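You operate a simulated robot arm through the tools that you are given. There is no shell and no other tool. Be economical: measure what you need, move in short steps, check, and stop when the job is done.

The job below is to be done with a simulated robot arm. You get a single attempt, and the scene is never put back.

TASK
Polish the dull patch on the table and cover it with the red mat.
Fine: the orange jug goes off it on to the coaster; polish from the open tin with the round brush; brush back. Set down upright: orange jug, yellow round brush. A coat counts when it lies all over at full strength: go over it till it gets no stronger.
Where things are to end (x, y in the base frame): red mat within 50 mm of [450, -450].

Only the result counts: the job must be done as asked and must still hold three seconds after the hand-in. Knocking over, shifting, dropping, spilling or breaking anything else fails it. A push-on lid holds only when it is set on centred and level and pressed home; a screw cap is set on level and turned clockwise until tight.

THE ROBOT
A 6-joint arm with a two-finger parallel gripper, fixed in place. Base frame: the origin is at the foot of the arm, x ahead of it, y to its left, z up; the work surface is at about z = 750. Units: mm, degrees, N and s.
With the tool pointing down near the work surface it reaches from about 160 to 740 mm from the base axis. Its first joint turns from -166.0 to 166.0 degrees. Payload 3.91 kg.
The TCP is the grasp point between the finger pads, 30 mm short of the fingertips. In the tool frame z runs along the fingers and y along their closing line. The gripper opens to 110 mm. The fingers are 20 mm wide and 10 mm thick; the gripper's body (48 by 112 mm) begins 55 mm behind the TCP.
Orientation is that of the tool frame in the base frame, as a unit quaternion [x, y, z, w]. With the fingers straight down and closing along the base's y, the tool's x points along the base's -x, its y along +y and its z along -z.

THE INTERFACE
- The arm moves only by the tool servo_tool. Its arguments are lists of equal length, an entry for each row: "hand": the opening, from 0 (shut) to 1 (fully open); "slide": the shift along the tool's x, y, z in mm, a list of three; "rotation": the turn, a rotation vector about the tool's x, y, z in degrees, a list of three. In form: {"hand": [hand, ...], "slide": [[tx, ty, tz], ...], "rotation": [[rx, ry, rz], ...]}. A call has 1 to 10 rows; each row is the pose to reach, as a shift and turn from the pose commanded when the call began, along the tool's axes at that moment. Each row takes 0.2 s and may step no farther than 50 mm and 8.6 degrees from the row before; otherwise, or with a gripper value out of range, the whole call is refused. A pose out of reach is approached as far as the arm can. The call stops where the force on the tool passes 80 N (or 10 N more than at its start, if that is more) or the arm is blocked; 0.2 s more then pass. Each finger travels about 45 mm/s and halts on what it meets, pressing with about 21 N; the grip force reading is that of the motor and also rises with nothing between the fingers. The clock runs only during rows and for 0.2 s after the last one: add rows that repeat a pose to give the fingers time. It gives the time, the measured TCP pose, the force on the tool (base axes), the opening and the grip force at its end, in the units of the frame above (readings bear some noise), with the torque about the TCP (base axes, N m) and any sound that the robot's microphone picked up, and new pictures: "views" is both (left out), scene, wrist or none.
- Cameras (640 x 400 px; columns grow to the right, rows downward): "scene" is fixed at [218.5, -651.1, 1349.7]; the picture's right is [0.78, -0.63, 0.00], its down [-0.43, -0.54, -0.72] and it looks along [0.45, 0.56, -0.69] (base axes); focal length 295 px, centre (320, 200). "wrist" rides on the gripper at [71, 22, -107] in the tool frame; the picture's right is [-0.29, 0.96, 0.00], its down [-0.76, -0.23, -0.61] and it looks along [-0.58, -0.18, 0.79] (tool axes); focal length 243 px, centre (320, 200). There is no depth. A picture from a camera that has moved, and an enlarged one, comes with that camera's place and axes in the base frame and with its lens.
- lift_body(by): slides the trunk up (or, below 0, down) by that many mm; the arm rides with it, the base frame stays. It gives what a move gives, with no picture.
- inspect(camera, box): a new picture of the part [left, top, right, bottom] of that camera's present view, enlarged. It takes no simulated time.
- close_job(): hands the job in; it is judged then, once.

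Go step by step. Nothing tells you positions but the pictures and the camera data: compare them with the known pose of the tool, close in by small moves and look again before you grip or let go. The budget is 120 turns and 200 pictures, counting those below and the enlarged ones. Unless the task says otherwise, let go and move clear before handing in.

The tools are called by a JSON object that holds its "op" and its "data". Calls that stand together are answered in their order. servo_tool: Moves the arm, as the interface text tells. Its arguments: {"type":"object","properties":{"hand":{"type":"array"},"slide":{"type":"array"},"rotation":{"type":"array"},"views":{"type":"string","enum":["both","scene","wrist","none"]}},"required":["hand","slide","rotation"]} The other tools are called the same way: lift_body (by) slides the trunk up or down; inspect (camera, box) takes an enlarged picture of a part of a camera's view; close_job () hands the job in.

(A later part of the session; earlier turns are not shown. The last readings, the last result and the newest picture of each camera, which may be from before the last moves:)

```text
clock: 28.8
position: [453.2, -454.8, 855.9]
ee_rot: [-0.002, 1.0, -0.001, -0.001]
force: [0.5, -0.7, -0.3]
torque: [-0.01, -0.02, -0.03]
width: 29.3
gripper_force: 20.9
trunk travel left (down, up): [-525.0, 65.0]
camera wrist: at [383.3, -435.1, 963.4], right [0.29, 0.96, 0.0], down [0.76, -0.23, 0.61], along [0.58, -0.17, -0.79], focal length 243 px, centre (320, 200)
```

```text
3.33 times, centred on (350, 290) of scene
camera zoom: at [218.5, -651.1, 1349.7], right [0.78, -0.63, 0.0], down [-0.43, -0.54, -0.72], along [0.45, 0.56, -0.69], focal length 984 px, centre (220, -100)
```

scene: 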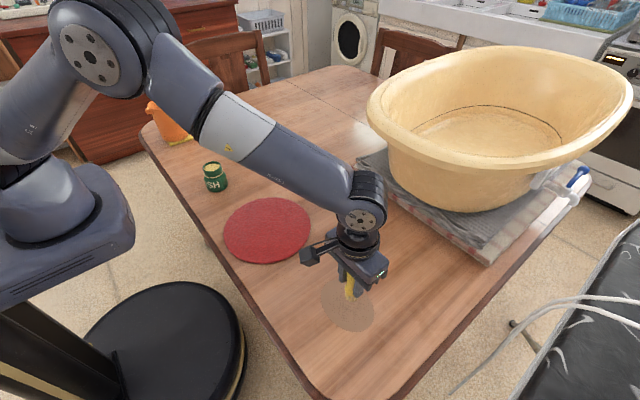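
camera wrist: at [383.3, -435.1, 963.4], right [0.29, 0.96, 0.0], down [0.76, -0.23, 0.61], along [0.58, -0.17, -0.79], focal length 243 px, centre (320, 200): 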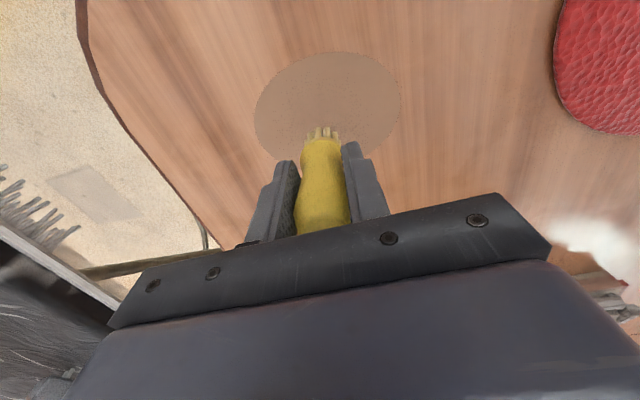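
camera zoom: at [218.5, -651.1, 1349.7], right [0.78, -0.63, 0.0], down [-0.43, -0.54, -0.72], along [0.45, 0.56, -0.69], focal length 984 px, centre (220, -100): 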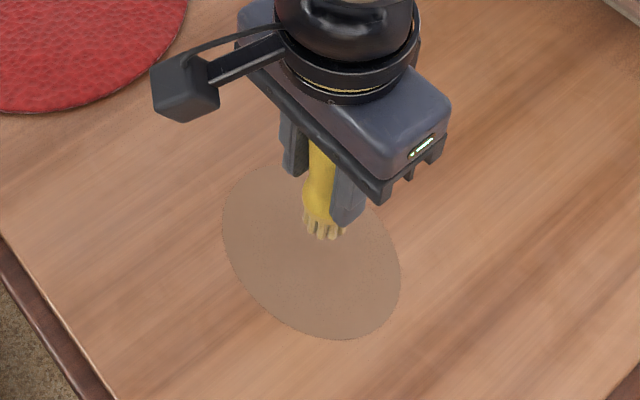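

The patch is centred at about (450, -450) with radius about 62. I'll touch down at its -x edge and raster in lines along y, watching the force.

{"op": "servo_tool", "data": {"hand": [0, 0, 0, 0, 0, 0, 0, 0, 0, 0], "slide": [[28, -7, 8], [53, -15, 16], [53, -15, 25], [53, 5, 25.5], [53, 25, 25.5], [41, 43, 25.5], [41, 5, 25.5], [41, -33, 25.5], [29, -43, 25.5], [29, 0, 25.5]], "rotation": [[0, 0, 0], [0, 0, 0], [0, 0, 0], [0, 0, 0], [0, 0, 0], [0, 0, 0], [0, 0, 0], [0, 0, 0], [0, 0, 0], [0, 0, 0]], "views": "wrist"}}

{"op": "inspect", "data": {"camera": "scene", "box": [290, 230, 410, 350]}}

```text
clock: 31.0
position: [426.3, -454.0, 831.2]
ee_rot: [-0.001, 1.0, 0.0, 0.001]
force: [-0.4, -0.3, -1.8]
torque: [-0.01, 0.04, 0.0]
width: 29.0
gripper_force: 20.6
trunk travel left (down, up): [-525.0, 65.0]
camera wrist: at [354.7, -435.2, 938.0], right [0.29, 0.96, 0.0], down [0.76, -0.23, 0.61], along [0.58, -0.17, -0.79], focal length 243 px, centre (320, 200)
```

wrist: 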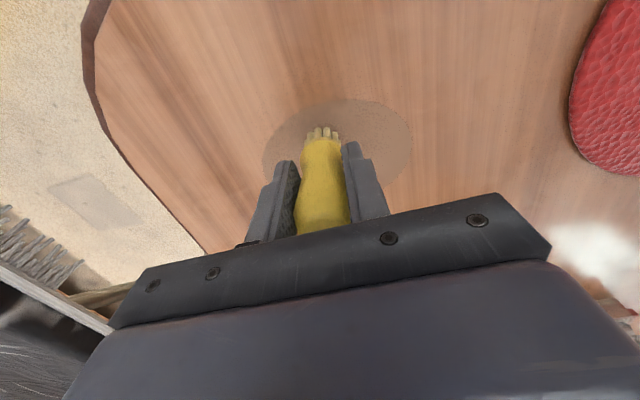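

```text
3.33 times, centred on (350, 290) of scene
camera zoom: at [218.5, -651.1, 1349.7], right [0.78, -0.63, 0.0], down [-0.43, -0.54, -0.72], along [0.45, 0.56, -0.69], focal length 984 px, centre (220, -100)
```

zoom: 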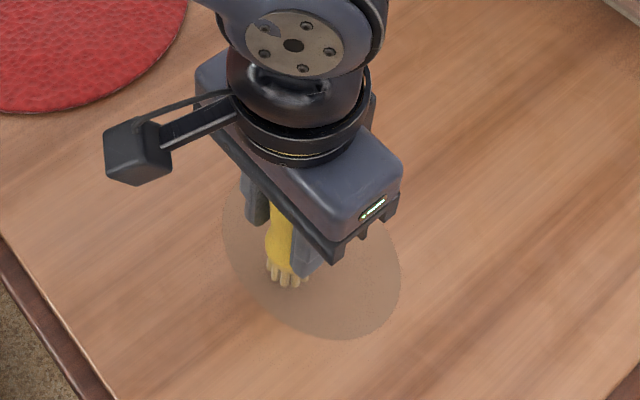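

The patch is fading a little but contact is light. I'll lower 2 mm more and continue.

{"op": "servo_tool", "data": {"hand": [0, 0, 0], "slide": [[0, 0, 2], [0, 20, 2.5], [0, 47, 2.5]], "rotation": [[0, 0, 0], [0, 0, 0], [0, 0, 0]], "views": "none"}}

{"op": "inspect", "data": {"camera": "wrist", "box": [240, 60, 440, 200]}}

```text
clock: 31.8
position: [425.0, -408.5, 827.6]
ee_rot: [-0.001, 1.0, 0.0, 0.0]
force: [-0.9, 0.8, -0.6]
torque: [-0.02, 0.01, 0.01]
width: 29.4
gripper_force: 20.9
trunk travel left (down, up): [-525.0, 65.0]
```

```text
2.86 times, centred on (340, 130) of wrist
camera zoom: at [354.7, -388.8, 934.9], right [0.29, 0.96, 0.0], down [0.76, -0.23, 0.61], along [0.58, -0.17, -0.79], focal length 693 px, centre (263, 400)
```

zoom: 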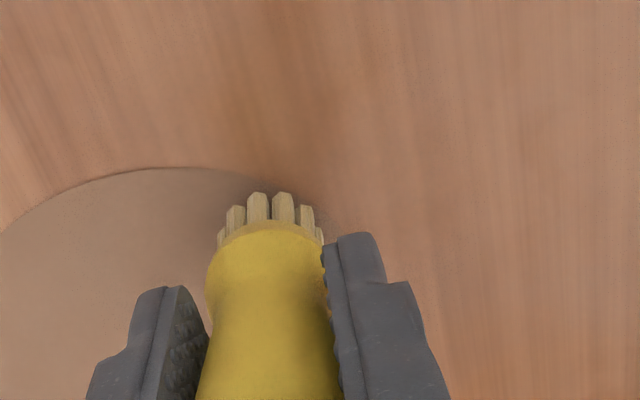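

Contact still looks light, so I'll lower in small steps for a clear force.

{"op": "servo_tool", "data": {"hand": [0, 0], "slide": [[0, -10, 2], [0, -30, 2]], "rotation": [[0, 0, 0], [0, 0, 0]], "views": "none"}}

{"op": "servo_tool", "data": {"hand": [0, 0], "slide": [[0, 10, 2], [0, 20, 2]], "rotation": [[0, 0, 0], [0, 0, 0]], "views": "none"}}

{"op": "inspect", "data": {"camera": "scene", "box": [290, 230, 410, 350]}}

{"op": "inspect", "data": {"camera": "wrist", "box": [240, 60, 440, 200]}}

```text
clock: 32.4
position: [424.3, -437.7, 826.2]
ee_rot: [-0.001, 1.0, 0.001, 0.0]
force: [0.3, 0.9, -0.6]
torque: [0.0, 0.01, 0.0]
width: 29.2
gripper_force: 21.1
trunk travel left (down, up): [-525.0, 65.0]
```

```text
clock: 33.0
position: [424.7, -417.8, 825.9]
ee_rot: [-0.001, 1.0, 0.0, 0.0]
force: [-0.9, -0.3, -1.3]
torque: [0.03, -0.01, -0.02]
width: 29.3
gripper_force: 20.7
trunk travel left (down, up): [-525.0, 65.0]
```

```text
3.33 times, centred on (350, 290) of scene
camera zoom: at [218.5, -651.1, 1349.7], right [0.78, -0.63, 0.0], down [-0.43, -0.54, -0.72], along [0.45, 0.56, -0.69], focal length 984 px, centre (220, -100)
```

zoom: 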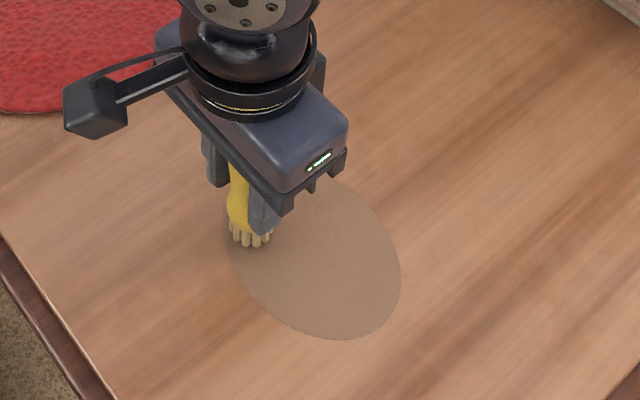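

```text
2.86 times, centred on (340, 130) of wrist
camera zoom: at [355.0, -397.9, 931.3], right [0.29, 0.96, 0.0], down [0.76, -0.23, 0.61], along [0.58, -0.18, -0.79], focal length 693 px, centre (263, 400)
```

zoom: 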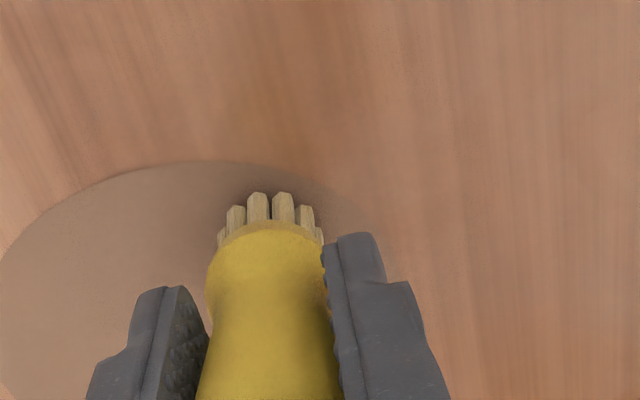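

Still no clear force, so I'll keep lowering in steps.

{"op": "servo_tool", "data": {"hand": [0, 0], "slide": [[0, 0, 2], [0, -10, 2]], "rotation": [[0, 0, 0], [0, 0, 0]], "views": "none"}}

{"op": "servo_tool", "data": {"hand": [0, 0], "slide": [[0, 0, 2], [0, -10, 2]], "rotation": [[0, 0, 0], [0, 0, 0]], "views": "none"}}

{"op": "inspect", "data": {"camera": "wrist", "box": [240, 60, 440, 200]}}

```text
clock: 33.6
position: [426.0, -428.0, 822.4]
ee_rot: [-0.002, 1.0, 0.001, 0.0]
force: [0.1, 0.4, -1.4]
torque: [0.01, -0.02, 0.02]
width: 29.3
gripper_force: 20.8
trunk travel left (down, up): [-525.0, 65.0]
```

```text
clock: 34.2
position: [424.8, -437.6, 821.8]
ee_rot: [-0.001, 1.0, -0.002, 0.001]
force: [0.6, 0.6, 6.5]
torque: [0.15, -0.11, -0.01]
width: 29.2
gripper_force: 20.9
trunk travel left (down, up): [-525.0, 65.0]
```

```text
2.86 times, centred on (340, 130) of wrist
camera zoom: at [354.9, -417.6, 928.1], right [0.29, 0.96, 0.0], down [0.76, -0.23, 0.61], along [0.58, -0.18, -0.79], focal length 693 px, centre (263, 400)
```

zoom: 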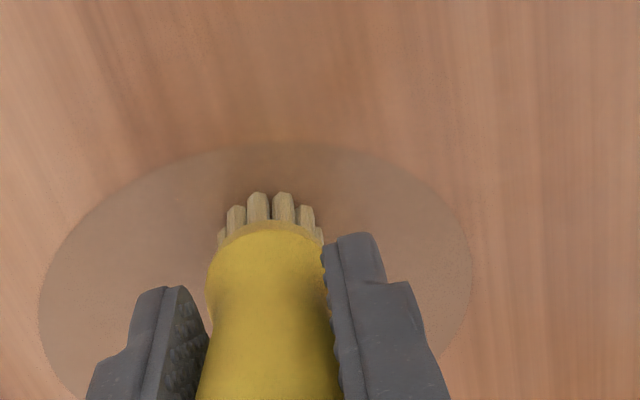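

Contact is at TCP z 821.8 (6.5 N), so the brush has slid slightly up in the grip. I'll keep this height and raster from the -x edge.

{"op": "servo_tool", "data": {"hand": [0, 0, 0, 0, 0, 0, 0, 0, 0, 0], "slide": [[25, 7.6, 0], [25, -32.4, 0], [13, -50.4, 0], [13, -12.4, 0], [13, 25.6, 0], [1, 33.6, 0], [1, -12.4, 0], [1, -58.4, 0], [-12, -64.4, 0], [-12, -22.4, 0]], "rotation": [[0, 0, 0], [0, 0, 0], [0, 0, 0], [0, 0, 0], [0, 0, 0], [0, 0, 0], [0, 0, 0], [0, 0, 0], [0, 0, 0], [0, 0, 0]], "views": "wrist"}}

{"op": "inspect", "data": {"camera": "scene", "box": [290, 230, 410, 350]}}

```text
clock: 36.4
position: [437.9, -460.8, 820.2]
ee_rot: [-0.001, 1.0, -0.001, 0.0]
force: [1.5, 1.9, 13.6]
torque: [0.16, -0.24, 0.03]
width: 29.0
gripper_force: 21.5
trunk travel left (down, up): [-525.0, 65.0]
camera wrist: at [366.4, -441.0, 927.4], right [0.29, 0.96, 0.0], down [0.76, -0.23, 0.61], along [0.58, -0.17, -0.79], focal length 243 px, centre (320, 200)
```

wrist: 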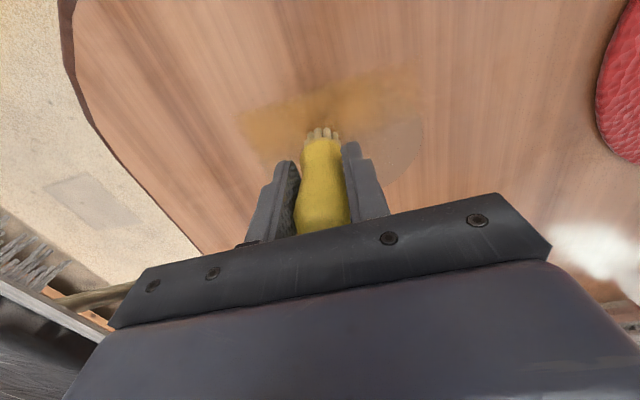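

```text
3.33 times, centred on (350, 290) of scene
camera zoom: at [218.5, -651.1, 1349.7], right [0.78, -0.63, 0.0], down [-0.43, -0.54, -0.72], along [0.45, 0.56, -0.69], focal length 984 px, centre (220, -100)
```

zoom: 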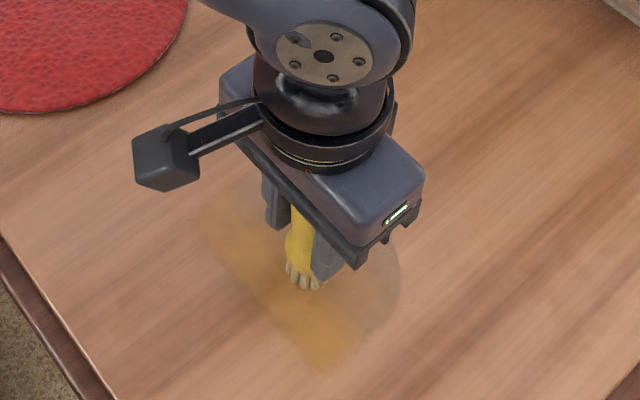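

An amber coat is appearing. I'll continue the raster across the rest.

{"op": "servo_tool", "data": {"hand": [0, 0, 0, 0, 0, 0, 0, 0, 0, 0], "slide": [[0, 30, -0.5], [0, 60, -0.5], [-13, 64, -0.5], [-13, 20, -0.5], [-13, -25, -0.5], [-13, -40, -0.5], [-26, -39, -0.5], [-26, 5, -0.5], [-26, 48, -0.5], [-26, 62, -0.5]], "rotation": [[0, 0, 0], [0, 0, 0], [0, 0, 0], [0, 0, 0], [0, 0, 0], [0, 0, 0], [0, 0, 0], [0, 0, 0], [0, 0, 0], [0, 0, 0]], "views": "none"}}

```text
clock: 38.6
position: [463.1, -397.3, 821.2]
ee_rot: [-0.001, 1.0, 0.0, 0.0]
force: [-0.5, 0.1, -0.3]
torque: [0.02, 0.03, -0.02]
width: 29.2
gripper_force: 21.0
trunk travel left (down, up): [-525.0, 65.0]
```

Force dropped to zero here, so I'll lower 2 mm and continue.

{"op": "servo_tool", "data": {"hand": [0, 0, 0, 0, 0, 0, 0, 0, 0, 0], "slide": [[0, -10, 2], [0, -55, 2], [0, -98, 2], [-13, -97, 2], [-13, -52, 2], [-13, -8, 2], [-25, -16, 2], [-25, -55, 2], [-25, -88, 2], [-36, -75, 2]], "rotation": [[0, 0, 0], [0, 0, 0], [0, 0, 0], [0, 0, 0], [0, 0, 0], [0, 0, 0], [0, 0, 0], [0, 0, 0], [0, 0, 0], [0, 0, 0]], "views": "wrist"}}

{"op": "inspect", "data": {"camera": "scene", "box": [290, 230, 410, 350]}}

```text
clock: 40.8
position: [500.1, -473.7, 821.1]
ee_rot: [-0.002, 1.0, -0.001, 0.0]
force: [1.4, 0.3, 4.4]
torque: [0.09, -0.19, -0.02]
width: 29.1
gripper_force: 20.8
trunk travel left (down, up): [-525.0, 65.0]
camera wrist: at [428.6, -454.2, 927.3], right [0.29, 0.96, 0.0], down [0.76, -0.23, 0.61], along [0.58, -0.17, -0.79], focal length 243 px, centre (320, 200)
```

wrist: 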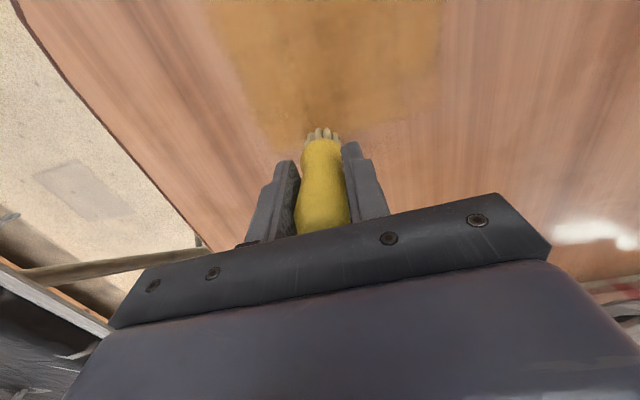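

```text
3.33 times, centred on (350, 290) of scene
camera zoom: at [218.5, -651.1, 1349.7], right [0.78, -0.63, 0.0], down [-0.43, -0.54, -0.72], along [0.45, 0.56, -0.69], focal length 984 px, centre (220, -100)
```

zoom: 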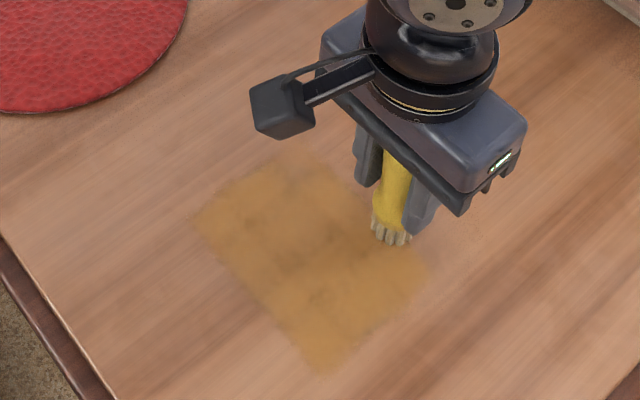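

The coat covers most of the patch. I'll check the bristles' load and coat evenness up close.

{"op": "inspect", "data": {"camera": "scene", "box": [305, 255, 375, 315]}}

{"op": "inspect", "data": {"camera": "wrist", "box": [190, 0, 450, 160]}}

```text
6.67 times, centred on (340, 285) of scene
camera zoom: at [218.5, -651.1, 1349.7], right [0.78, -0.63, 0.0], down [-0.43, -0.54, -0.72], along [0.45, 0.56, -0.69], focal length 1968 px, centre (187, -367)
```

zoom: 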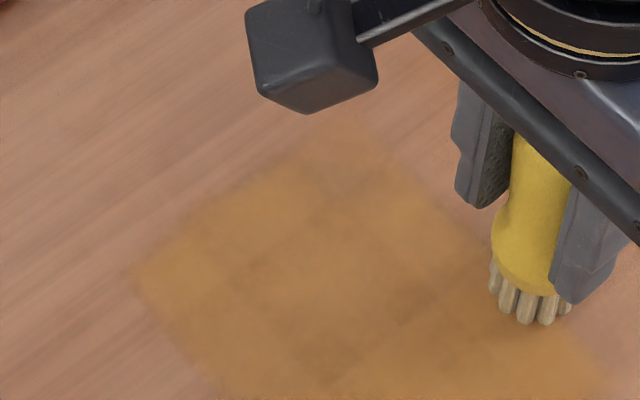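

```text
2.46 times, centred on (320, 80) of wrist
camera zoom: at [428.6, -454.2, 927.3], right [0.29, 0.96, 0.0], down [0.76, -0.23, 0.61], along [0.58, -0.17, -0.79], focal length 597 px, centre (320, 495)
```

zoom: 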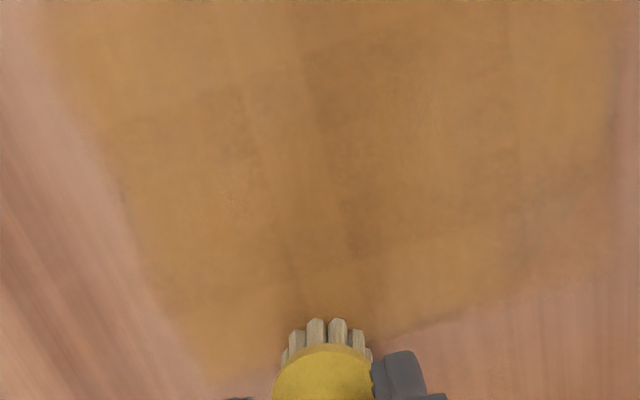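

The patch is fully inside the coated area, but the bristles look paler. I'll reload at the tin before a second full pass.

{"op": "servo_tool", "data": {"hand": [0, 0, 0, 0, 0, 0, 0, 0, 0, 0], "slide": [[0, 0, -40], [0, 0, -80], [8, 35, -112], [16, 80, -112], [24, 126, -112], [32, 172, -112], [40, 218, -112], [48, 264, -112], [56, 310, -112], [64, 356, -112]], "rotation": [[0, 0, 0], [0, 0, 0], [0, 0, 0], [0, 0, 0], [0, 0, 0], [0, 0, 0], [0, 0, 0], [0, 0, 0], [0, 0, 0], [0, 0, 0]], "views": "none"}}

{"op": "inspect", "data": {"camera": "scene", "box": [290, 230, 410, 350]}}

{"op": "servo_tool", "data": {"hand": [0, 0, 0, 0, 0, 0], "slide": [[8, 46, 0], [16, 92, 0], [24, 138, 0], [32, 180, 0], [38, 201, 0], [38, 201, 20]], "rotation": [[0, 0, 0], [0, 0, 0], [0, 0, 0], [0, 0, 0], [0, 0, 0], [0, 0, 0]], "views": "none"}}

{"op": "inspect", "data": {"camera": "scene", "box": [188, 140, 244, 200]}}

{"op": "inspect", "data": {"camera": "wrist", "box": [270, 60, 370, 160]}}

```text
clock: 43.0
position: [433.2, -115.5, 930.7]
ee_rot: [-0.001, 1.0, 0.0, 0.0]
force: [-0.5, -0.4, -0.7]
torque: [-0.02, -0.01, 0.01]
width: 29.0
gripper_force: 21.5
trunk travel left (down, up): [-525.0, 65.0]
```

```text
3.33 times, centred on (350, 290) of scene
camera zoom: at [218.5, -651.1, 1349.7], right [0.78, -0.63, 0.0], down [-0.43, -0.54, -0.72], along [0.45, 0.56, -0.69], focal length 984 px, centre (220, -100)
```

zoom: 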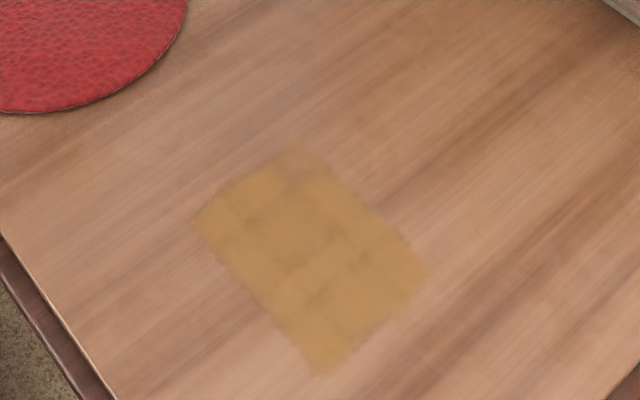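

```text
clock: 44.4
position: [395.1, 86.1, 912.2]
ee_rot: [-0.001, 1.0, 0.0, 0.0]
force: [-1.2, 1.2, 0.0]
torque: [0.03, 0.01, -0.01]
width: 29.2
gripper_force: 20.7
trunk travel left (down, up): [-525.0, 65.0]
```

```text
6.67 times, centred on (216, 170) of scene
camera zoom: at [218.5, -651.1, 1349.7], right [0.78, -0.63, 0.0], down [-0.43, -0.54, -0.72], along [0.45, 0.56, -0.69], focal length 1968 px, centre (1013, 400)
```

zoom: 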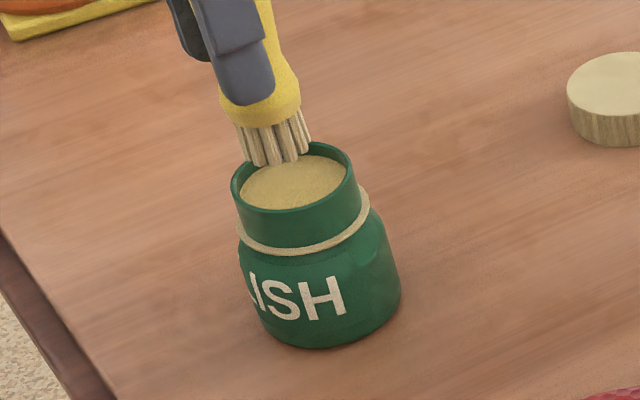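

```text
4.00 times, centred on (320, 110) of wrist
camera zoom: at [324.3, 105.6, 1018.0], right [0.29, 0.96, 0.0], down [0.76, -0.23, 0.61], along [0.58, -0.18, -0.79], focal length 970 px, centre (320, 560)
```

zoom: 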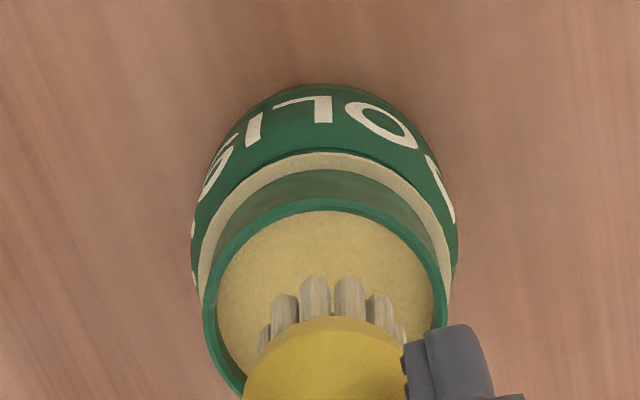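

The coat is weak at the +x/+y corner. Now I'll dip: shift slightly and lower.

{"op": "servo_tool", "data": {"hand": [0, 0, 0, 0, 0], "slide": [[-3, -2, 8], [-3, -2, 16], [-3, -2, 22], [-3, -2, 25], [-3, -2, 27]], "rotation": [[0, 0, 0], [0, 0, 0], [0, 0, 0], [0, 0, 0], [0, 0, 0]], "views": "none"}}

{"op": "inspect", "data": {"camera": "scene", "box": [188, 140, 244, 200]}}

```text
clock: 45.6
position: [398.0, 82.0, 884.0]
ee_rot: [-0.002, 1.0, 0.001, 0.001]
force: [1.4, 6.0, 14.7]
torque: [0.25, -0.17, 0.02]
width: 29.4
gripper_force: 20.9
trunk travel left (down, up): [-525.0, 65.0]
```

```text
6.67 times, centred on (216, 170) of scene
camera zoom: at [218.5, -651.1, 1349.7], right [0.78, -0.63, 0.0], down [-0.43, -0.54, -0.72], along [0.45, 0.56, -0.69], focal length 1968 px, centre (1013, 400)
```

zoom: 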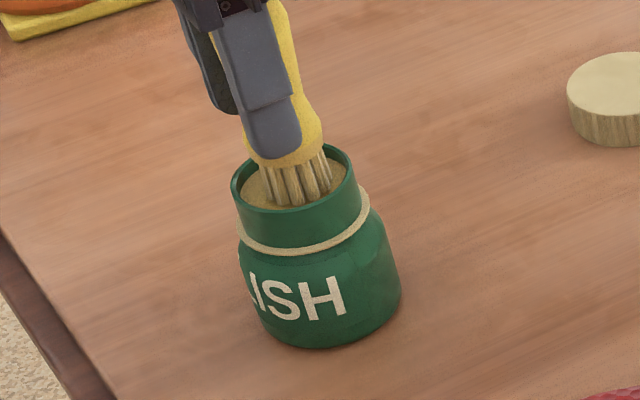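

Reloaded. Back to the patch, starting at the weak corner near (490, -400).

{"op": "servo_tool", "data": {"hand": [0, 0, 0, 0, 0, 0, 0, 0, 0, 0], "slide": [[0, 0, -20], [0, 0, -50], [-8, -30, -58], [-17, -76, -58], [-26, -122, -58], [-35, -168, -58], [-44, -214, -58], [-53, -260, -58], [-62, -306, -58], [-70, -352, -58]], "rotation": [[0, 0, 0], [0, 0, 0], [0, 0, 0], [0, 0, 0], [0, 0, 0], [0, 0, 0], [0, 0, 0], [0, 0, 0], [0, 0, 0], [0, 0, 0]], "views": "none"}}

{"op": "servo_tool", "data": {"hand": [0, 0, 0, 0, 0, 0, 0], "slide": [[-8, -46, 0], [-15, -92, 0], [-20, -130, 0], [-20, -130, 45], [-20, -130, 90], [-20, -130, 110], [-20, -130, 118]], "rotation": [[0, 0, 0], [0, 0, 0], [0, 0, 0], [0, 0, 0], [0, 0, 0], [0, 0, 0], [0, 0, 0]], "views": "none"}}

```text
clock: 47.8
position: [468.7, -271.2, 942.2]
ee_rot: [-0.002, 1.0, 0.0, 0.0]
force: [-0.3, 0.1, 0.1]
torque: [0.0, 0.03, -0.01]
width: 29.1
gripper_force: 21.0
trunk travel left (down, up): [-525.0, 65.0]
```

```text
clock: 49.4
position: [489.7, -400.4, 824.1]
ee_rot: [-0.001, 1.0, 0.0, 0.0]
force: [0.6, -0.3, -1.0]
torque: [0.02, 0.01, -0.02]
width: 29.2
gripper_force: 21.1
trunk travel left (down, up): [-525.0, 65.0]
```

Now to find contact.

{"op": "servo_tool", "data": {"hand": [0, 0], "slide": [[0, 0, 3], [0, 0, 4]], "rotation": [[0, 0, 0], [0, 0, 0]], "views": "none"}}

```text
clock: 50.0
position: [488.7, -398.8, 819.8]
ee_rot: [-0.002, 1.0, 0.0, 0.0]
force: [0.1, -0.3, -1.5]
torque: [0.02, 0.02, -0.01]
width: 29.1
gripper_force: 21.4
trunk travel left (down, up): [-525.0, 65.0]
```

{"op": "servo_tool", "data": {"hand": [0, 0], "slide": [[0, 0, 2], [0, 0, 3]], "rotation": [[0, 0, 0], [0, 0, 0]], "views": "none"}}

```text
clock: 50.6
position: [489.4, -400.6, 817.0]
ee_rot: [-0.002, 1.0, 0.0, -0.001]
force: [0.5, 0.1, -1.3]
torque: [0.05, 0.04, 0.01]
width: 28.9
gripper_force: 20.9
trunk travel left (down, up): [-525.0, 65.0]
```

{"op": "servo_tool", "data": {"hand": [0, 0], "slide": [[0, 0, 1.5], [0, 0, 3]], "rotation": [[0, 0, 0], [0, 0, 0]], "views": "none"}}

{"op": "inspect", "data": {"camera": "scene", "box": [290, 230, 410, 350]}}

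```text
clock: 51.2
position: [490.5, -400.0, 814.5]
ee_rot: [-0.001, 1.0, 0.0, 0.0]
force: [-0.9, 0.8, 1.0]
torque: [0.0, -0.03, 0.03]
width: 29.5
gripper_force: 20.4
trunk travel left (down, up): [-525.0, 65.0]
```

```text
3.33 times, centred on (350, 290) of scene
camera zoom: at [218.5, -651.1, 1349.7], right [0.78, -0.63, 0.0], down [-0.43, -0.54, -0.72], along [0.45, 0.56, -0.69], focal length 984 px, centre (220, -100)
```

zoom: 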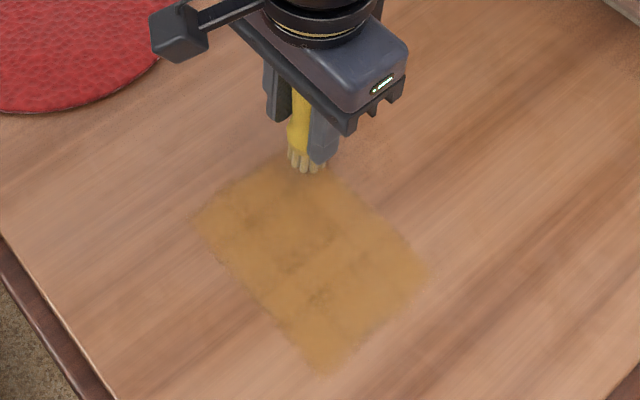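

Contact begins around 814.5, and the corner is already getting stronger. Second raster from the +x side.

{"op": "servo_tool", "data": {"hand": [0, 0, 0, 0, 0, 0, 0, 0, 0, 0], "slide": [[-4, 2, 1], [-4, -45, 1.3], [-4, -88, 1.3], [-4, -102, 1.3], [8, -102, 1.3], [8, -58, 1.3], [8, -14, 1.3], [8, 4, 1.3], [20, 4, 1.3], [20, -40, 1.3]], "rotation": [[0, 0, 0], [0, 0, 0], [0, 0, 0], [0, 0, 0], [0, 0, 0], [0, 0, 0], [0, 0, 0], [0, 0, 0], [0, 0, 0], [0, 0, 0]], "views": "none"}}

{"op": "inspect", "data": {"camera": "scene", "box": [290, 230, 410, 350]}}

```text
clock: 53.4
position: [467.5, -437.6, 814.6]
ee_rot: [-0.002, 1.0, -0.001, 0.0]
force: [-0.3, 0.4, 10.6]
torque: [-0.01, -0.04, 0.01]
width: 29.1
gripper_force: 20.3
trunk travel left (down, up): [-525.0, 65.0]
```

```text
3.33 times, centred on (350, 290) of scene
camera zoom: at [218.5, -651.1, 1349.7], right [0.78, -0.63, 0.0], down [-0.43, -0.54, -0.72], along [0.45, 0.56, -0.69], focal length 984 px, centre (220, -100)
```

zoom: 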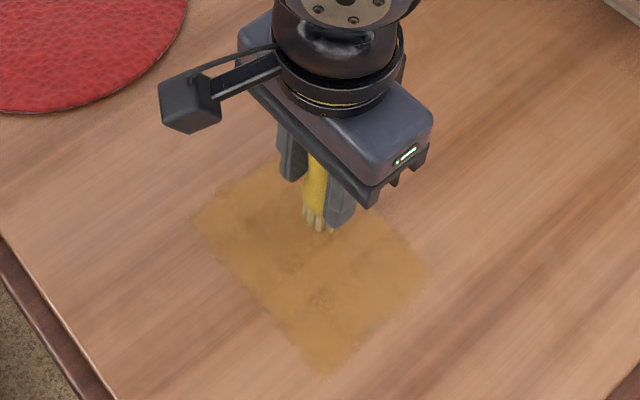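

Continuing the second raster.

{"op": "servo_tool", "data": {"hand": [0, 0, 0, 0, 0, 0, 0, 0, 0, 0], "slide": [[0, -44, 0], [0, -64, 0], [12, -64, 0], [12, -20, 0], [12, 24, 0], [12, 46, 0], [24, 46, 0], [24, 2, 0], [24, -42, 0], [24, -64, 0]], "rotation": [[0, 0, 0], [0, 0, 0], [0, 0, 0], [0, 0, 0], [0, 0, 0], [0, 0, 0], [0, 0, 0], [0, 0, 0], [0, 0, 0], [0, 0, 0]], "views": "none"}}

```text
clock: 55.6
position: [446.3, -504.5, 814.1]
ee_rot: [-0.001, 1.0, 0.0, 0.001]
force: [0.7, 3.0, 12.8]
torque: [0.2, -0.13, 0.05]
width: 29.2
gripper_force: 21.1
trunk travel left (down, up): [-525.0, 65.0]
```

{"op": "servo_tool", "data": {"hand": [0, 0, 0, 0, 0, 0, 0, 0, 0, 0], "slide": [[12, 0, 0], [12, 44, 0], [12, 88, 0], [12, 108, 0], [24, 106, 0], [24, 62, 0], [24, 18, 0], [24, 2, 0], [36, 6, 0], [36, 50, 0]], "rotation": [[0, 0, 0], [0, 0, 0], [0, 0, 0], [0, 0, 0], [0, 0, 0], [0, 0, 0], [0, 0, 0], [0, 0, 0], [0, 0, 0], [0, 0, 0]], "views": "none"}}

{"op": "servo_tool", "data": {"hand": [0, 0, 0, 0, 0, 0, 0], "slide": [[0, 44, 0], [0, 44, 0], [0, 44, -20], [30, 80, -60], [60, 120, -100], [60, 160, -110], [60, 180, -110]], "rotation": [[0, 0, 0], [0, 0, 0], [0, 0, 0], [0, 0, 0], [0, 0, 0], [0, 0, 0], [0, 0, 0]], "views": "none"}}

{"op": "inspect", "data": {"camera": "scene", "box": [290, 230, 410, 350]}}

```text
clock: 57.8
position: [408.6, -453.0, 812.7]
ee_rot: [-0.001, 1.0, 0.0, -0.001]
force: [0.4, 3.7, 9.5]
torque: [0.22, -0.18, -0.02]
width: 29.2
gripper_force: 20.9
trunk travel left (down, up): [-525.0, 65.0]
```

```text
refused: row 4 steps farther than a row can; nothing moved
```

```text
3.33 times, centred on (350, 290) of scene
camera zoom: at [218.5, -651.1, 1349.7], right [0.78, -0.63, 0.0], down [-0.43, -0.54, -0.72], along [0.45, 0.56, -0.69], focal length 984 px, centre (220, -100)
```

zoom: 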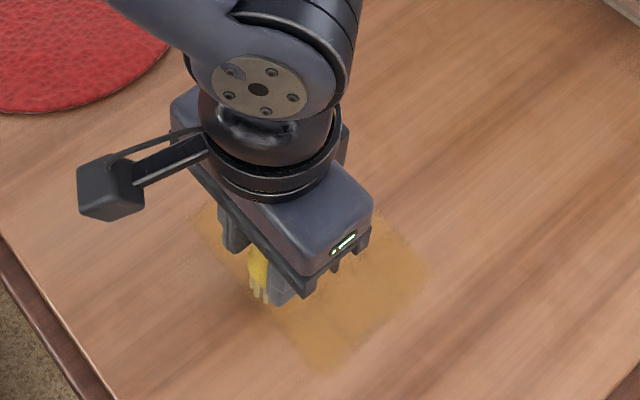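

Finish the last line, then lift and move aside to look at the coat.

{"op": "servo_tool", "data": {"hand": [0, 0, 0, 0, 0, 0, 0, 0, 0], "slide": [[0, 44, 0], [0, 50, 0], [0, 50, -30], [0, 50, -65], [10, 80, -95], [20, 120, -110], [20, 160, -115], [20, 200, -115], [20, 240, -115]], "rotation": [[0, 0, 0], [0, 0, 0], [0, 0, 0], [0, 0, 0], [0, 0, 0], [0, 0, 0], [0, 0, 0], [0, 0, 0], [0, 0, 0]], "views": "scene"}}

{"op": "inspect", "data": {"camera": "scene", "box": [290, 230, 410, 350]}}

```text
clock: 59.8
position: [390.5, -214.7, 929.9]
ee_rot: [-0.001, 1.0, -0.001, 0.0]
force: [-0.2, -0.2, -0.8]
torque: [0.04, 0.04, 0.01]
width: 29.4
gripper_force: 20.8
trunk travel left (down, up): [-525.0, 65.0]
```

scene: 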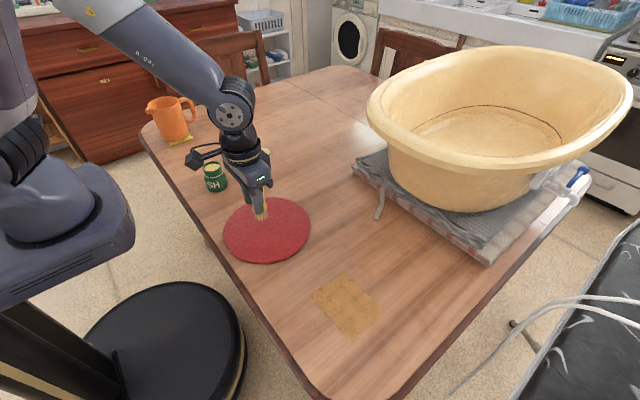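

```text
3.33 times, centred on (350, 290) of scene
camera zoom: at [218.5, -651.1, 1349.7], right [0.78, -0.63, 0.0], down [-0.43, -0.54, -0.72], along [0.45, 0.56, -0.69], focal length 984 px, centre (220, -100)
```

zoom: 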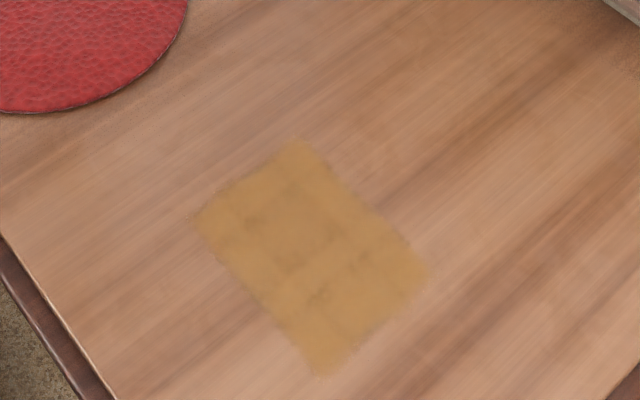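

{"op": "inspect", "data": {"camera": "scene", "box": [308, 266, 388, 346]}}

```text
5.00 times, centred on (348, 306) of scene
camera zoom: at [218.5, -651.1, 1349.7], right [0.78, -0.63, 0.0], down [-0.43, -0.54, -0.72], along [0.45, 0.56, -0.69], focal length 1476 px, centre (180, -330)
```

zoom: 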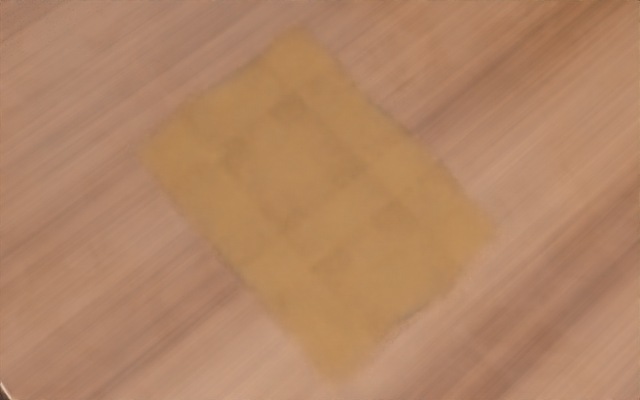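

Some cells within look slightly weaker. I'll check the bristles, and expect to do another reload and a cross-direction pass.

{"op": "inspect", "data": {"camera": "scene", "box": [235, 175, 295, 235]}}

```text
6.67 times, centred on (265, 205) of scene
camera zoom: at [218.5, -651.1, 1349.7], right [0.78, -0.63, 0.0], down [-0.43, -0.54, -0.72], along [0.45, 0.56, -0.69], focal length 1968 px, centre (687, 167)
```

zoom: 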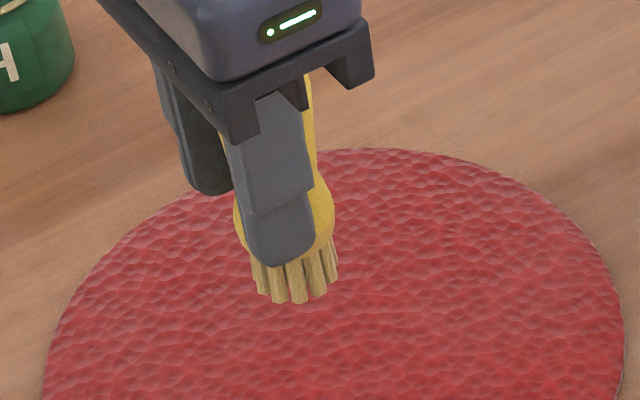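

The bristles are still loaded. I'll do a cross-direction zigzag (lines along x) at the same commanded height.

{"op": "servo_tool", "data": {"hand": [0, 0, 0, 0, 0, 0, 0, 0, 0, 0], "slide": [[-4, -45, 0], [-9, -90, 0], [-13, -135, 0], [-18, -180, 20], [-18, -180, 60], [-18, -180, 100], [-18, -180, 115.5], [-62, -184, 115.5], [-106, -188, 115.5], [-62, -192, 115.5]], "rotation": [[0, 0, 0], [0, 0, 0], [0, 0, 0], [0, 0, 0], [0, 0, 0], [0, 0, 0], [0, 0, 0], [0, 0, 0], [0, 0, 0], [0, 0, 0]], "views": "none"}}

```text
clock: 62.0
position: [452.9, -406.0, 813.7]
ee_rot: [-0.002, 1.0, 0.001, 0.0]
force: [-1.2, -0.8, 1.4]
torque: [-0.05, 0.03, 0.01]
width: 29.4
gripper_force: 21.0
trunk travel left (down, up): [-525.0, 65.0]
```

{"op": "servo_tool", "data": {"hand": [0, 0, 0, 0, 0, 0, 0, 0, 0, 0], "slide": [[44, -4, 1], [0, -8, 1], [-44, -12, 1], [0, -16, 1], [44, -20, 1], [0, -24, 1], [-44, -28, 1], [0, -32, 1], [44, -36, 1], [0, -40, 1]], "rotation": [[0, 0, 0], [0, 0, 0], [0, 0, 0], [0, 0, 0], [0, 0, 0], [0, 0, 0], [0, 0, 0], [0, 0, 0], [0, 0, 0], [0, 0, 0]], "views": "none"}}

{"op": "servo_tool", "data": {"hand": [0, 0, 0, 0, 0, 0, 0, 0, 0, 0], "slide": [[-44, -4, 0], [0, -8, 0], [44, -12, 0], [0, -16, 0], [-44, -20, 0], [0, -24, 0], [44, -28, 0], [0, -32, 0], [-44, -36, 0], [0, -40, 0]], "rotation": [[0, 0, 0], [0, 0, 0], [0, 0, 0], [0, 0, 0], [0, 0, 0], [0, 0, 0], [0, 0, 0], [0, 0, 0], [0, 0, 0], [0, 0, 0]], "views": "none"}}

{"op": "servo_tool", "data": {"hand": [0, 0, 0, 0, 0, 0, 0, 0, 0, 0], "slide": [[44, -4, 0], [0, -8, 0], [-44, -12, 0], [0, -16, 0], [44, -20, 0], [44, -20, -40], [44, -20, -80], [50, 20, -100], [56, 68, -100], [62, 116, -100]], "rotation": [[0, 0, 0], [0, 0, 0], [0, 0, 0], [0, 0, 0], [0, 0, 0], [0, 0, 0], [0, 0, 0], [0, 0, 0], [0, 0, 0], [0, 0, 0]], "views": "none"}}

{"op": "servo_tool", "data": {"hand": [0, 0, 0, 0], "slide": [[0, 45, 0], [0, 90, 0], [0, 135, 0], [0, 170, 0]], "rotation": [[0, 0, 0], [0, 0, 0], [0, 0, 0], [0, 0, 0]], "views": "none"}}

{"op": "inspect", "data": {"camera": "scene", "box": [308, 266, 388, 346]}}

```text
clock: 64.2
position: [452.7, -448.0, 812.3]
ee_rot: [-0.001, 1.0, -0.001, 0.001]
force: [2.4, 1.0, 6.6]
torque: [0.09, -0.3, 0.01]
width: 29.3
gripper_force: 20.5
trunk travel left (down, up): [-525.0, 65.0]
```

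```text
clock: 66.4
position: [451.8, -486.7, 812.5]
ee_rot: [-0.003, 1.0, 0.0, 0.0]
force: [-0.7, 0.4, 3.4]
torque: [-0.07, 0.05, -0.03]
width: 29.2
gripper_force: 21.0
trunk travel left (down, up): [-525.0, 65.0]
```

```text
clock: 68.6
position: [387.8, -370.8, 910.5]
ee_rot: [-0.001, 1.0, 0.0, 0.0]
force: [0.2, -0.2, -1.6]
torque: [0.05, 0.02, 0.01]
width: 29.1
gripper_force: 20.7
trunk travel left (down, up): [-525.0, 65.0]
```

```text
clock: 69.6
position: [389.9, -197.9, 910.1]
ee_rot: [0.0, 1.0, 0.0, 0.0]
force: [-0.2, 0.5, -0.8]
torque: [-0.01, -0.01, -0.02]
width: 29.4
gripper_force: 20.8
trunk travel left (down, up): [-525.0, 65.0]
```

```text
5.00 times, centred on (348, 306) of scene
camera zoom: at [218.5, -651.1, 1349.7], right [0.78, -0.63, 0.0], down [-0.43, -0.54, -0.72], along [0.45, 0.56, -0.69], focal length 1476 px, centre (180, -330)
```

zoom: 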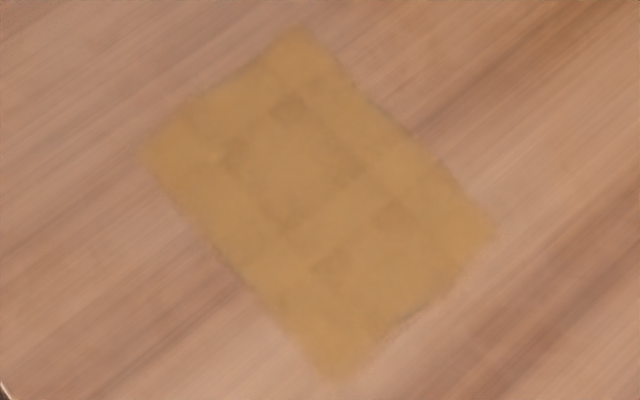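

The third pass changed nothing, so the coat looks saturated. I'll confirm that the bristles still carry polish.

{"op": "inspect", "data": {"camera": "scene", "box": [235, 165, 295, 225]}}

{"op": "inspect", "data": {"camera": "scene", "box": [290, 230, 410, 350]}}

```text
6.67 times, centred on (265, 195) of scene
camera zoom: at [218.5, -651.1, 1349.7], right [0.78, -0.63, 0.0], down [-0.43, -0.54, -0.72], along [0.45, 0.56, -0.69], focal length 1968 px, centre (687, 233)
```

zoom: 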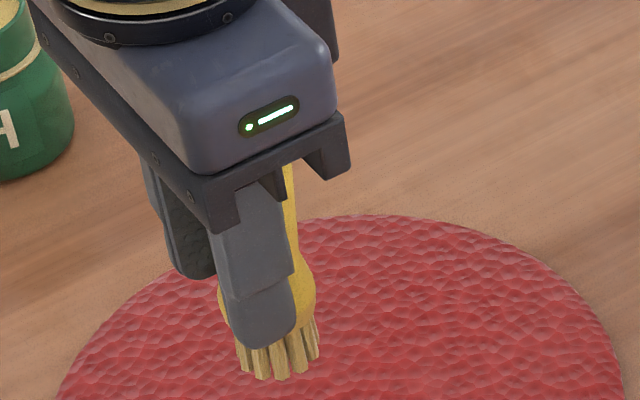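

```text
3.33 times, centred on (350, 290) of scene
camera zoom: at [218.5, -651.1, 1349.7], right [0.78, -0.63, 0.0], down [-0.43, -0.54, -0.72], along [0.45, 0.56, -0.69], focal length 984 px, centre (220, -100)
```

zoom: 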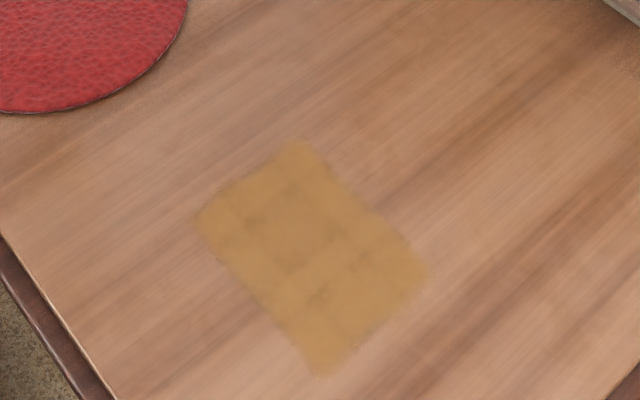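

I'll take a straight-down look at the coat with the wrist camera to make sure no dull rim remains.

{"op": "servo_tool", "data": {"hand": [0, 0, 0, 0, 0, 0], "slide": [[-20, -41, -10], [-40, -82, -20], [-60, -123, -30], [-80, -164, -40], [-100, -205, -40], [-118, -245, -40]], "rotation": [[0, 0, 0], [0, 0, 0], [0, 0, 0], [0, 0, 0], [0, 0, 0], [0, 0, 0]], "views": "none"}}

{"op": "inspect", "data": {"camera": "wrist", "box": [200, 0, 440, 170]}}

```text
clock: 71.0
position: [506.9, -445.4, 951.4]
ee_rot: [-0.002, 1.0, 0.0, 0.0]
force: [-1.4, -0.3, -0.5]
torque: [-0.02, 0.0, -0.02]
width: 29.4
gripper_force: 21.0
trunk travel left (down, up): [-525.0, 65.0]
```

```text
2.35 times, centred on (320, 85) of wrist
camera zoom: at [435.7, -425.4, 1057.7], right [0.29, 0.96, 0.0], down [0.76, -0.23, 0.61], along [0.58, -0.17, -0.79], focal length 571 px, centre (320, 471)
```

zoom: 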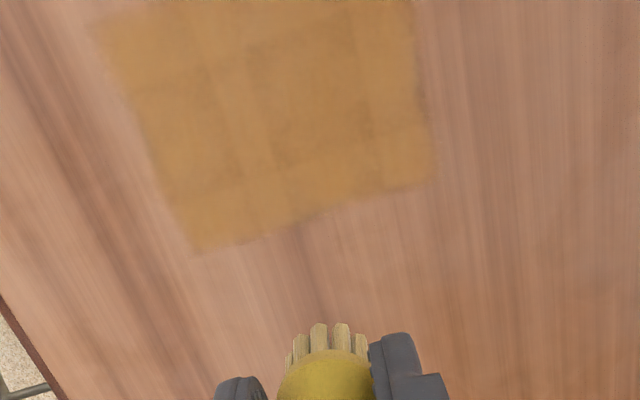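

The +x half is even. Now the -x edge.

{"op": "servo_tool", "data": {"hand": [0, 0], "slide": [[40, 0, 0], [70, 0, 0]], "rotation": [[0, 0, 0], [0, 0, 0]], "views": "none"}}

{"op": "inspect", "data": {"camera": "wrist", "box": [200, 0, 440, 170]}}

```text
clock: 71.6
position: [435.8, -445.3, 950.3]
ee_rot: [-0.002, 1.0, 0.0, -0.001]
force: [-0.2, -0.3, 0.9]
torque: [0.0, 0.0, -0.03]
width: 29.2
gripper_force: 21.1
trunk travel left (down, up): [-525.0, 65.0]
```

```text
2.35 times, centred on (320, 85) of wrist
camera zoom: at [365.4, -425.7, 1057.7], right [0.29, 0.96, 0.0], down [0.76, -0.23, 0.61], along [0.58, -0.17, -0.79], focal length 571 px, centre (320, 471)
```

zoom: 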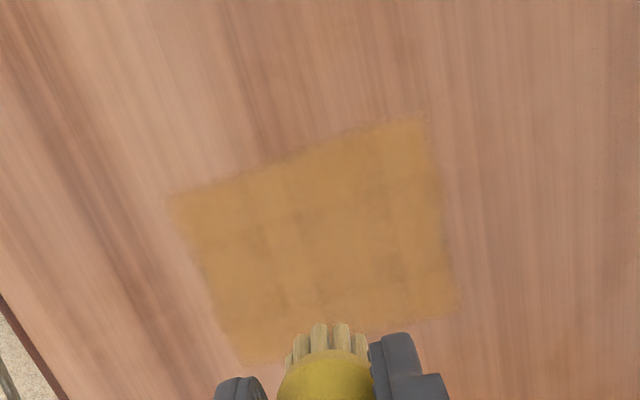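

The coat is an even rectangle with no dull area left. Now the brush goes back to its place at (393, 238).

{"op": "servo_tool", "data": {"hand": [0, 0, 0, 0, 0, 0, 0, 0, 0, 0], "slide": [[3, 30, 0], [6, 77, 0], [9, 124, 0], [12, 171, 0], [15, 218, 0], [18, 265, 0], [21, 312, 0], [24, 359, 0], [27, 406, 0], [30, 453, 0]], "rotation": [[0, 0, 0], [0, 0, 0], [0, 0, 0], [0, 0, 0], [0, 0, 0], [0, 0, 0], [0, 0, 0], [0, 0, 0], [0, 0, 0], [0, 0, 0]], "views": "none"}}

{"op": "servo_tool", "data": {"hand": [0, 0, 0, 0, 0, 0, 0, 0, 0], "slide": [[3, 47, 0], [6, 94, 0], [9, 141, 0], [12, 188, 0], [12.4, 230, 0], [12.4, 230, 45], [12.4, 230, 90], [12.4, 230, 115], [12.4, 230, 128]], "rotation": [[0, 0, 0], [0, 0, 0], [0, 0, 0], [0, 0, 0], [0, 0, 0], [0, 0, 0], [0, 0, 0], [0, 0, 0], [0, 0, 0]], "views": "none"}}

{"op": "inspect", "data": {"camera": "scene", "box": [140, 90, 252, 200]}}

```text
clock: 73.8
position: [407.3, 9.1, 953.5]
ee_rot: [-0.001, 1.0, 0.0, 0.0]
force: [-0.4, -0.6, -1.1]
torque: [0.0, 0.03, -0.01]
width: 29.3
gripper_force: 20.9
trunk travel left (down, up): [-525.0, 65.0]
```

```text
clock: 75.8
position: [393.8, 235.7, 823.9]
ee_rot: [-0.001, 1.0, 0.0, 0.0]
force: [0.6, -0.2, -1.0]
torque: [0.01, -0.03, 0.01]
width: 29.4
gripper_force: 20.8
trunk travel left (down, up): [-525.0, 65.0]
```

```text
3.64 times, centred on (196, 145) of scene
camera zoom: at [218.5, -651.1, 1349.7], right [0.78, -0.63, 0.0], down [-0.43, -0.54, -0.72], along [0.45, 0.56, -0.69], focal length 1073 px, centre (771, 400)
```

zoom: 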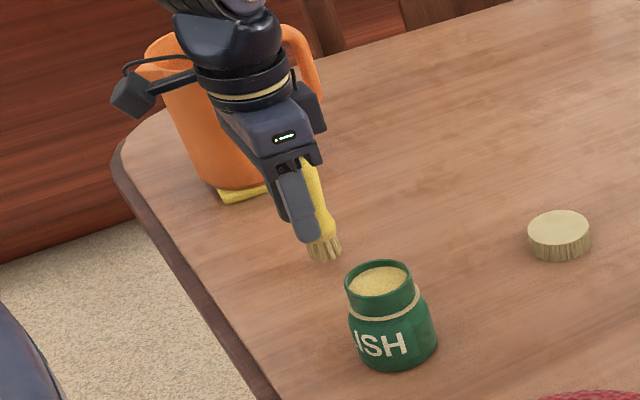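

About 11 mm left to go, so I'll lower gently to contact.

{"op": "servo_tool", "data": {"hand": [0, 0, 0], "slide": [[0, 2, 5], [0, 2, 9], [0, 2, 11]], "rotation": [[0, 0, 0], [0, 0, 0], [0, 0, 0]], "views": "none"}}

```text
clock: 76.6
position: [393.0, 240.2, 812.6]
ee_rot: [-0.001, 1.0, 0.0, 0.0]
force: [-0.2, -0.3, -0.6]
torque: [0.0, 0.05, 0.01]
width: 29.2
gripper_force: 20.4
trunk travel left (down, up): [-525.0, 65.0]
```

{"op": "servo_tool", "data": {"hand": [0, 0], "slide": [[0, 0, 1], [0, 0, 1.5]], "rotation": [[0, 0, 0], [0, 0, 0]], "views": "none"}}

```text
clock: 77.2
position: [393.7, 239.6, 812.4]
ee_rot: [-0.001, 1.0, 0.001, 0.001]
force: [-2.8, 0.7, 15.1]
torque: [0.0, -0.03, 0.01]
width: 29.2
gripper_force: 20.8
trunk travel left (down, up): [-525.0, 65.0]
```

It is in firm contact. I'll relax slightly, open, and lift clear.

{"op": "servo_tool", "data": {"hand": [0, 0.3, 0.45, 0.6, 0.6, 0.6, 0.6, 0.6], "slide": [[0, 0, -0.8], [0, 0, -0.8], [0, 0, -0.8], [0, 0, -0.8], [0, 0, -15], [0, 0, -50], [0, 0, -95], [0, 0, -140]], "rotation": [[0, 0, 0], [0, 0, 0], [0, 0, 0], [0, 0, 0], [0, 0, 0], [0, 0, 0], [0, 0, 0], [0, 0, 0]], "views": "wrist"}}

{"op": "inspect", "data": {"camera": "scene", "box": [140, 90, 252, 200]}}

```text
clock: 79.0
position: [393.5, 241.1, 951.8]
ee_rot: [-0.001, 1.0, 0.0, 0.0]
force: [-0.2, 0.0, -0.6]
torque: [-0.01, 0.03, 0.0]
width: 66.1
gripper_force: 0.1
trunk travel left (down, up): [-525.0, 65.0]
camera wrist: at [322.9, 260.5, 1058.0], right [0.29, 0.96, 0.0], down [0.76, -0.23, 0.61], along [0.58, -0.17, -0.79], focal length 243 px, centre (320, 200)
```

wrist: 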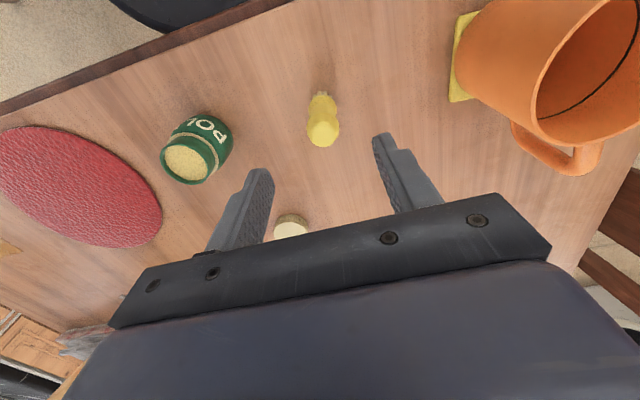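

```text
3.64 times, centred on (196, 145) of scene
camera zoom: at [218.5, -651.1, 1349.7], right [0.78, -0.63, 0.0], down [-0.43, -0.54, -0.72], along [0.45, 0.56, -0.69], focal length 1073 px, centre (771, 400)
```

zoom: 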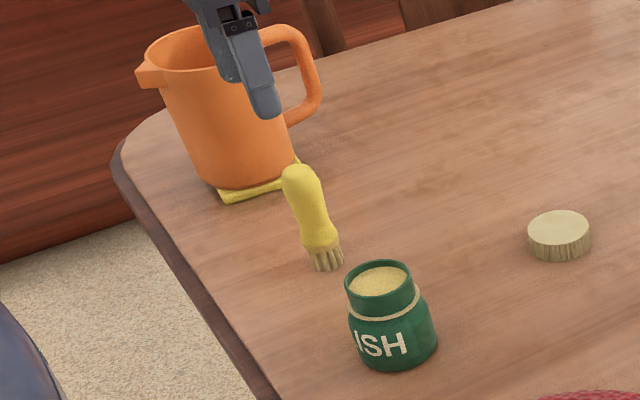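

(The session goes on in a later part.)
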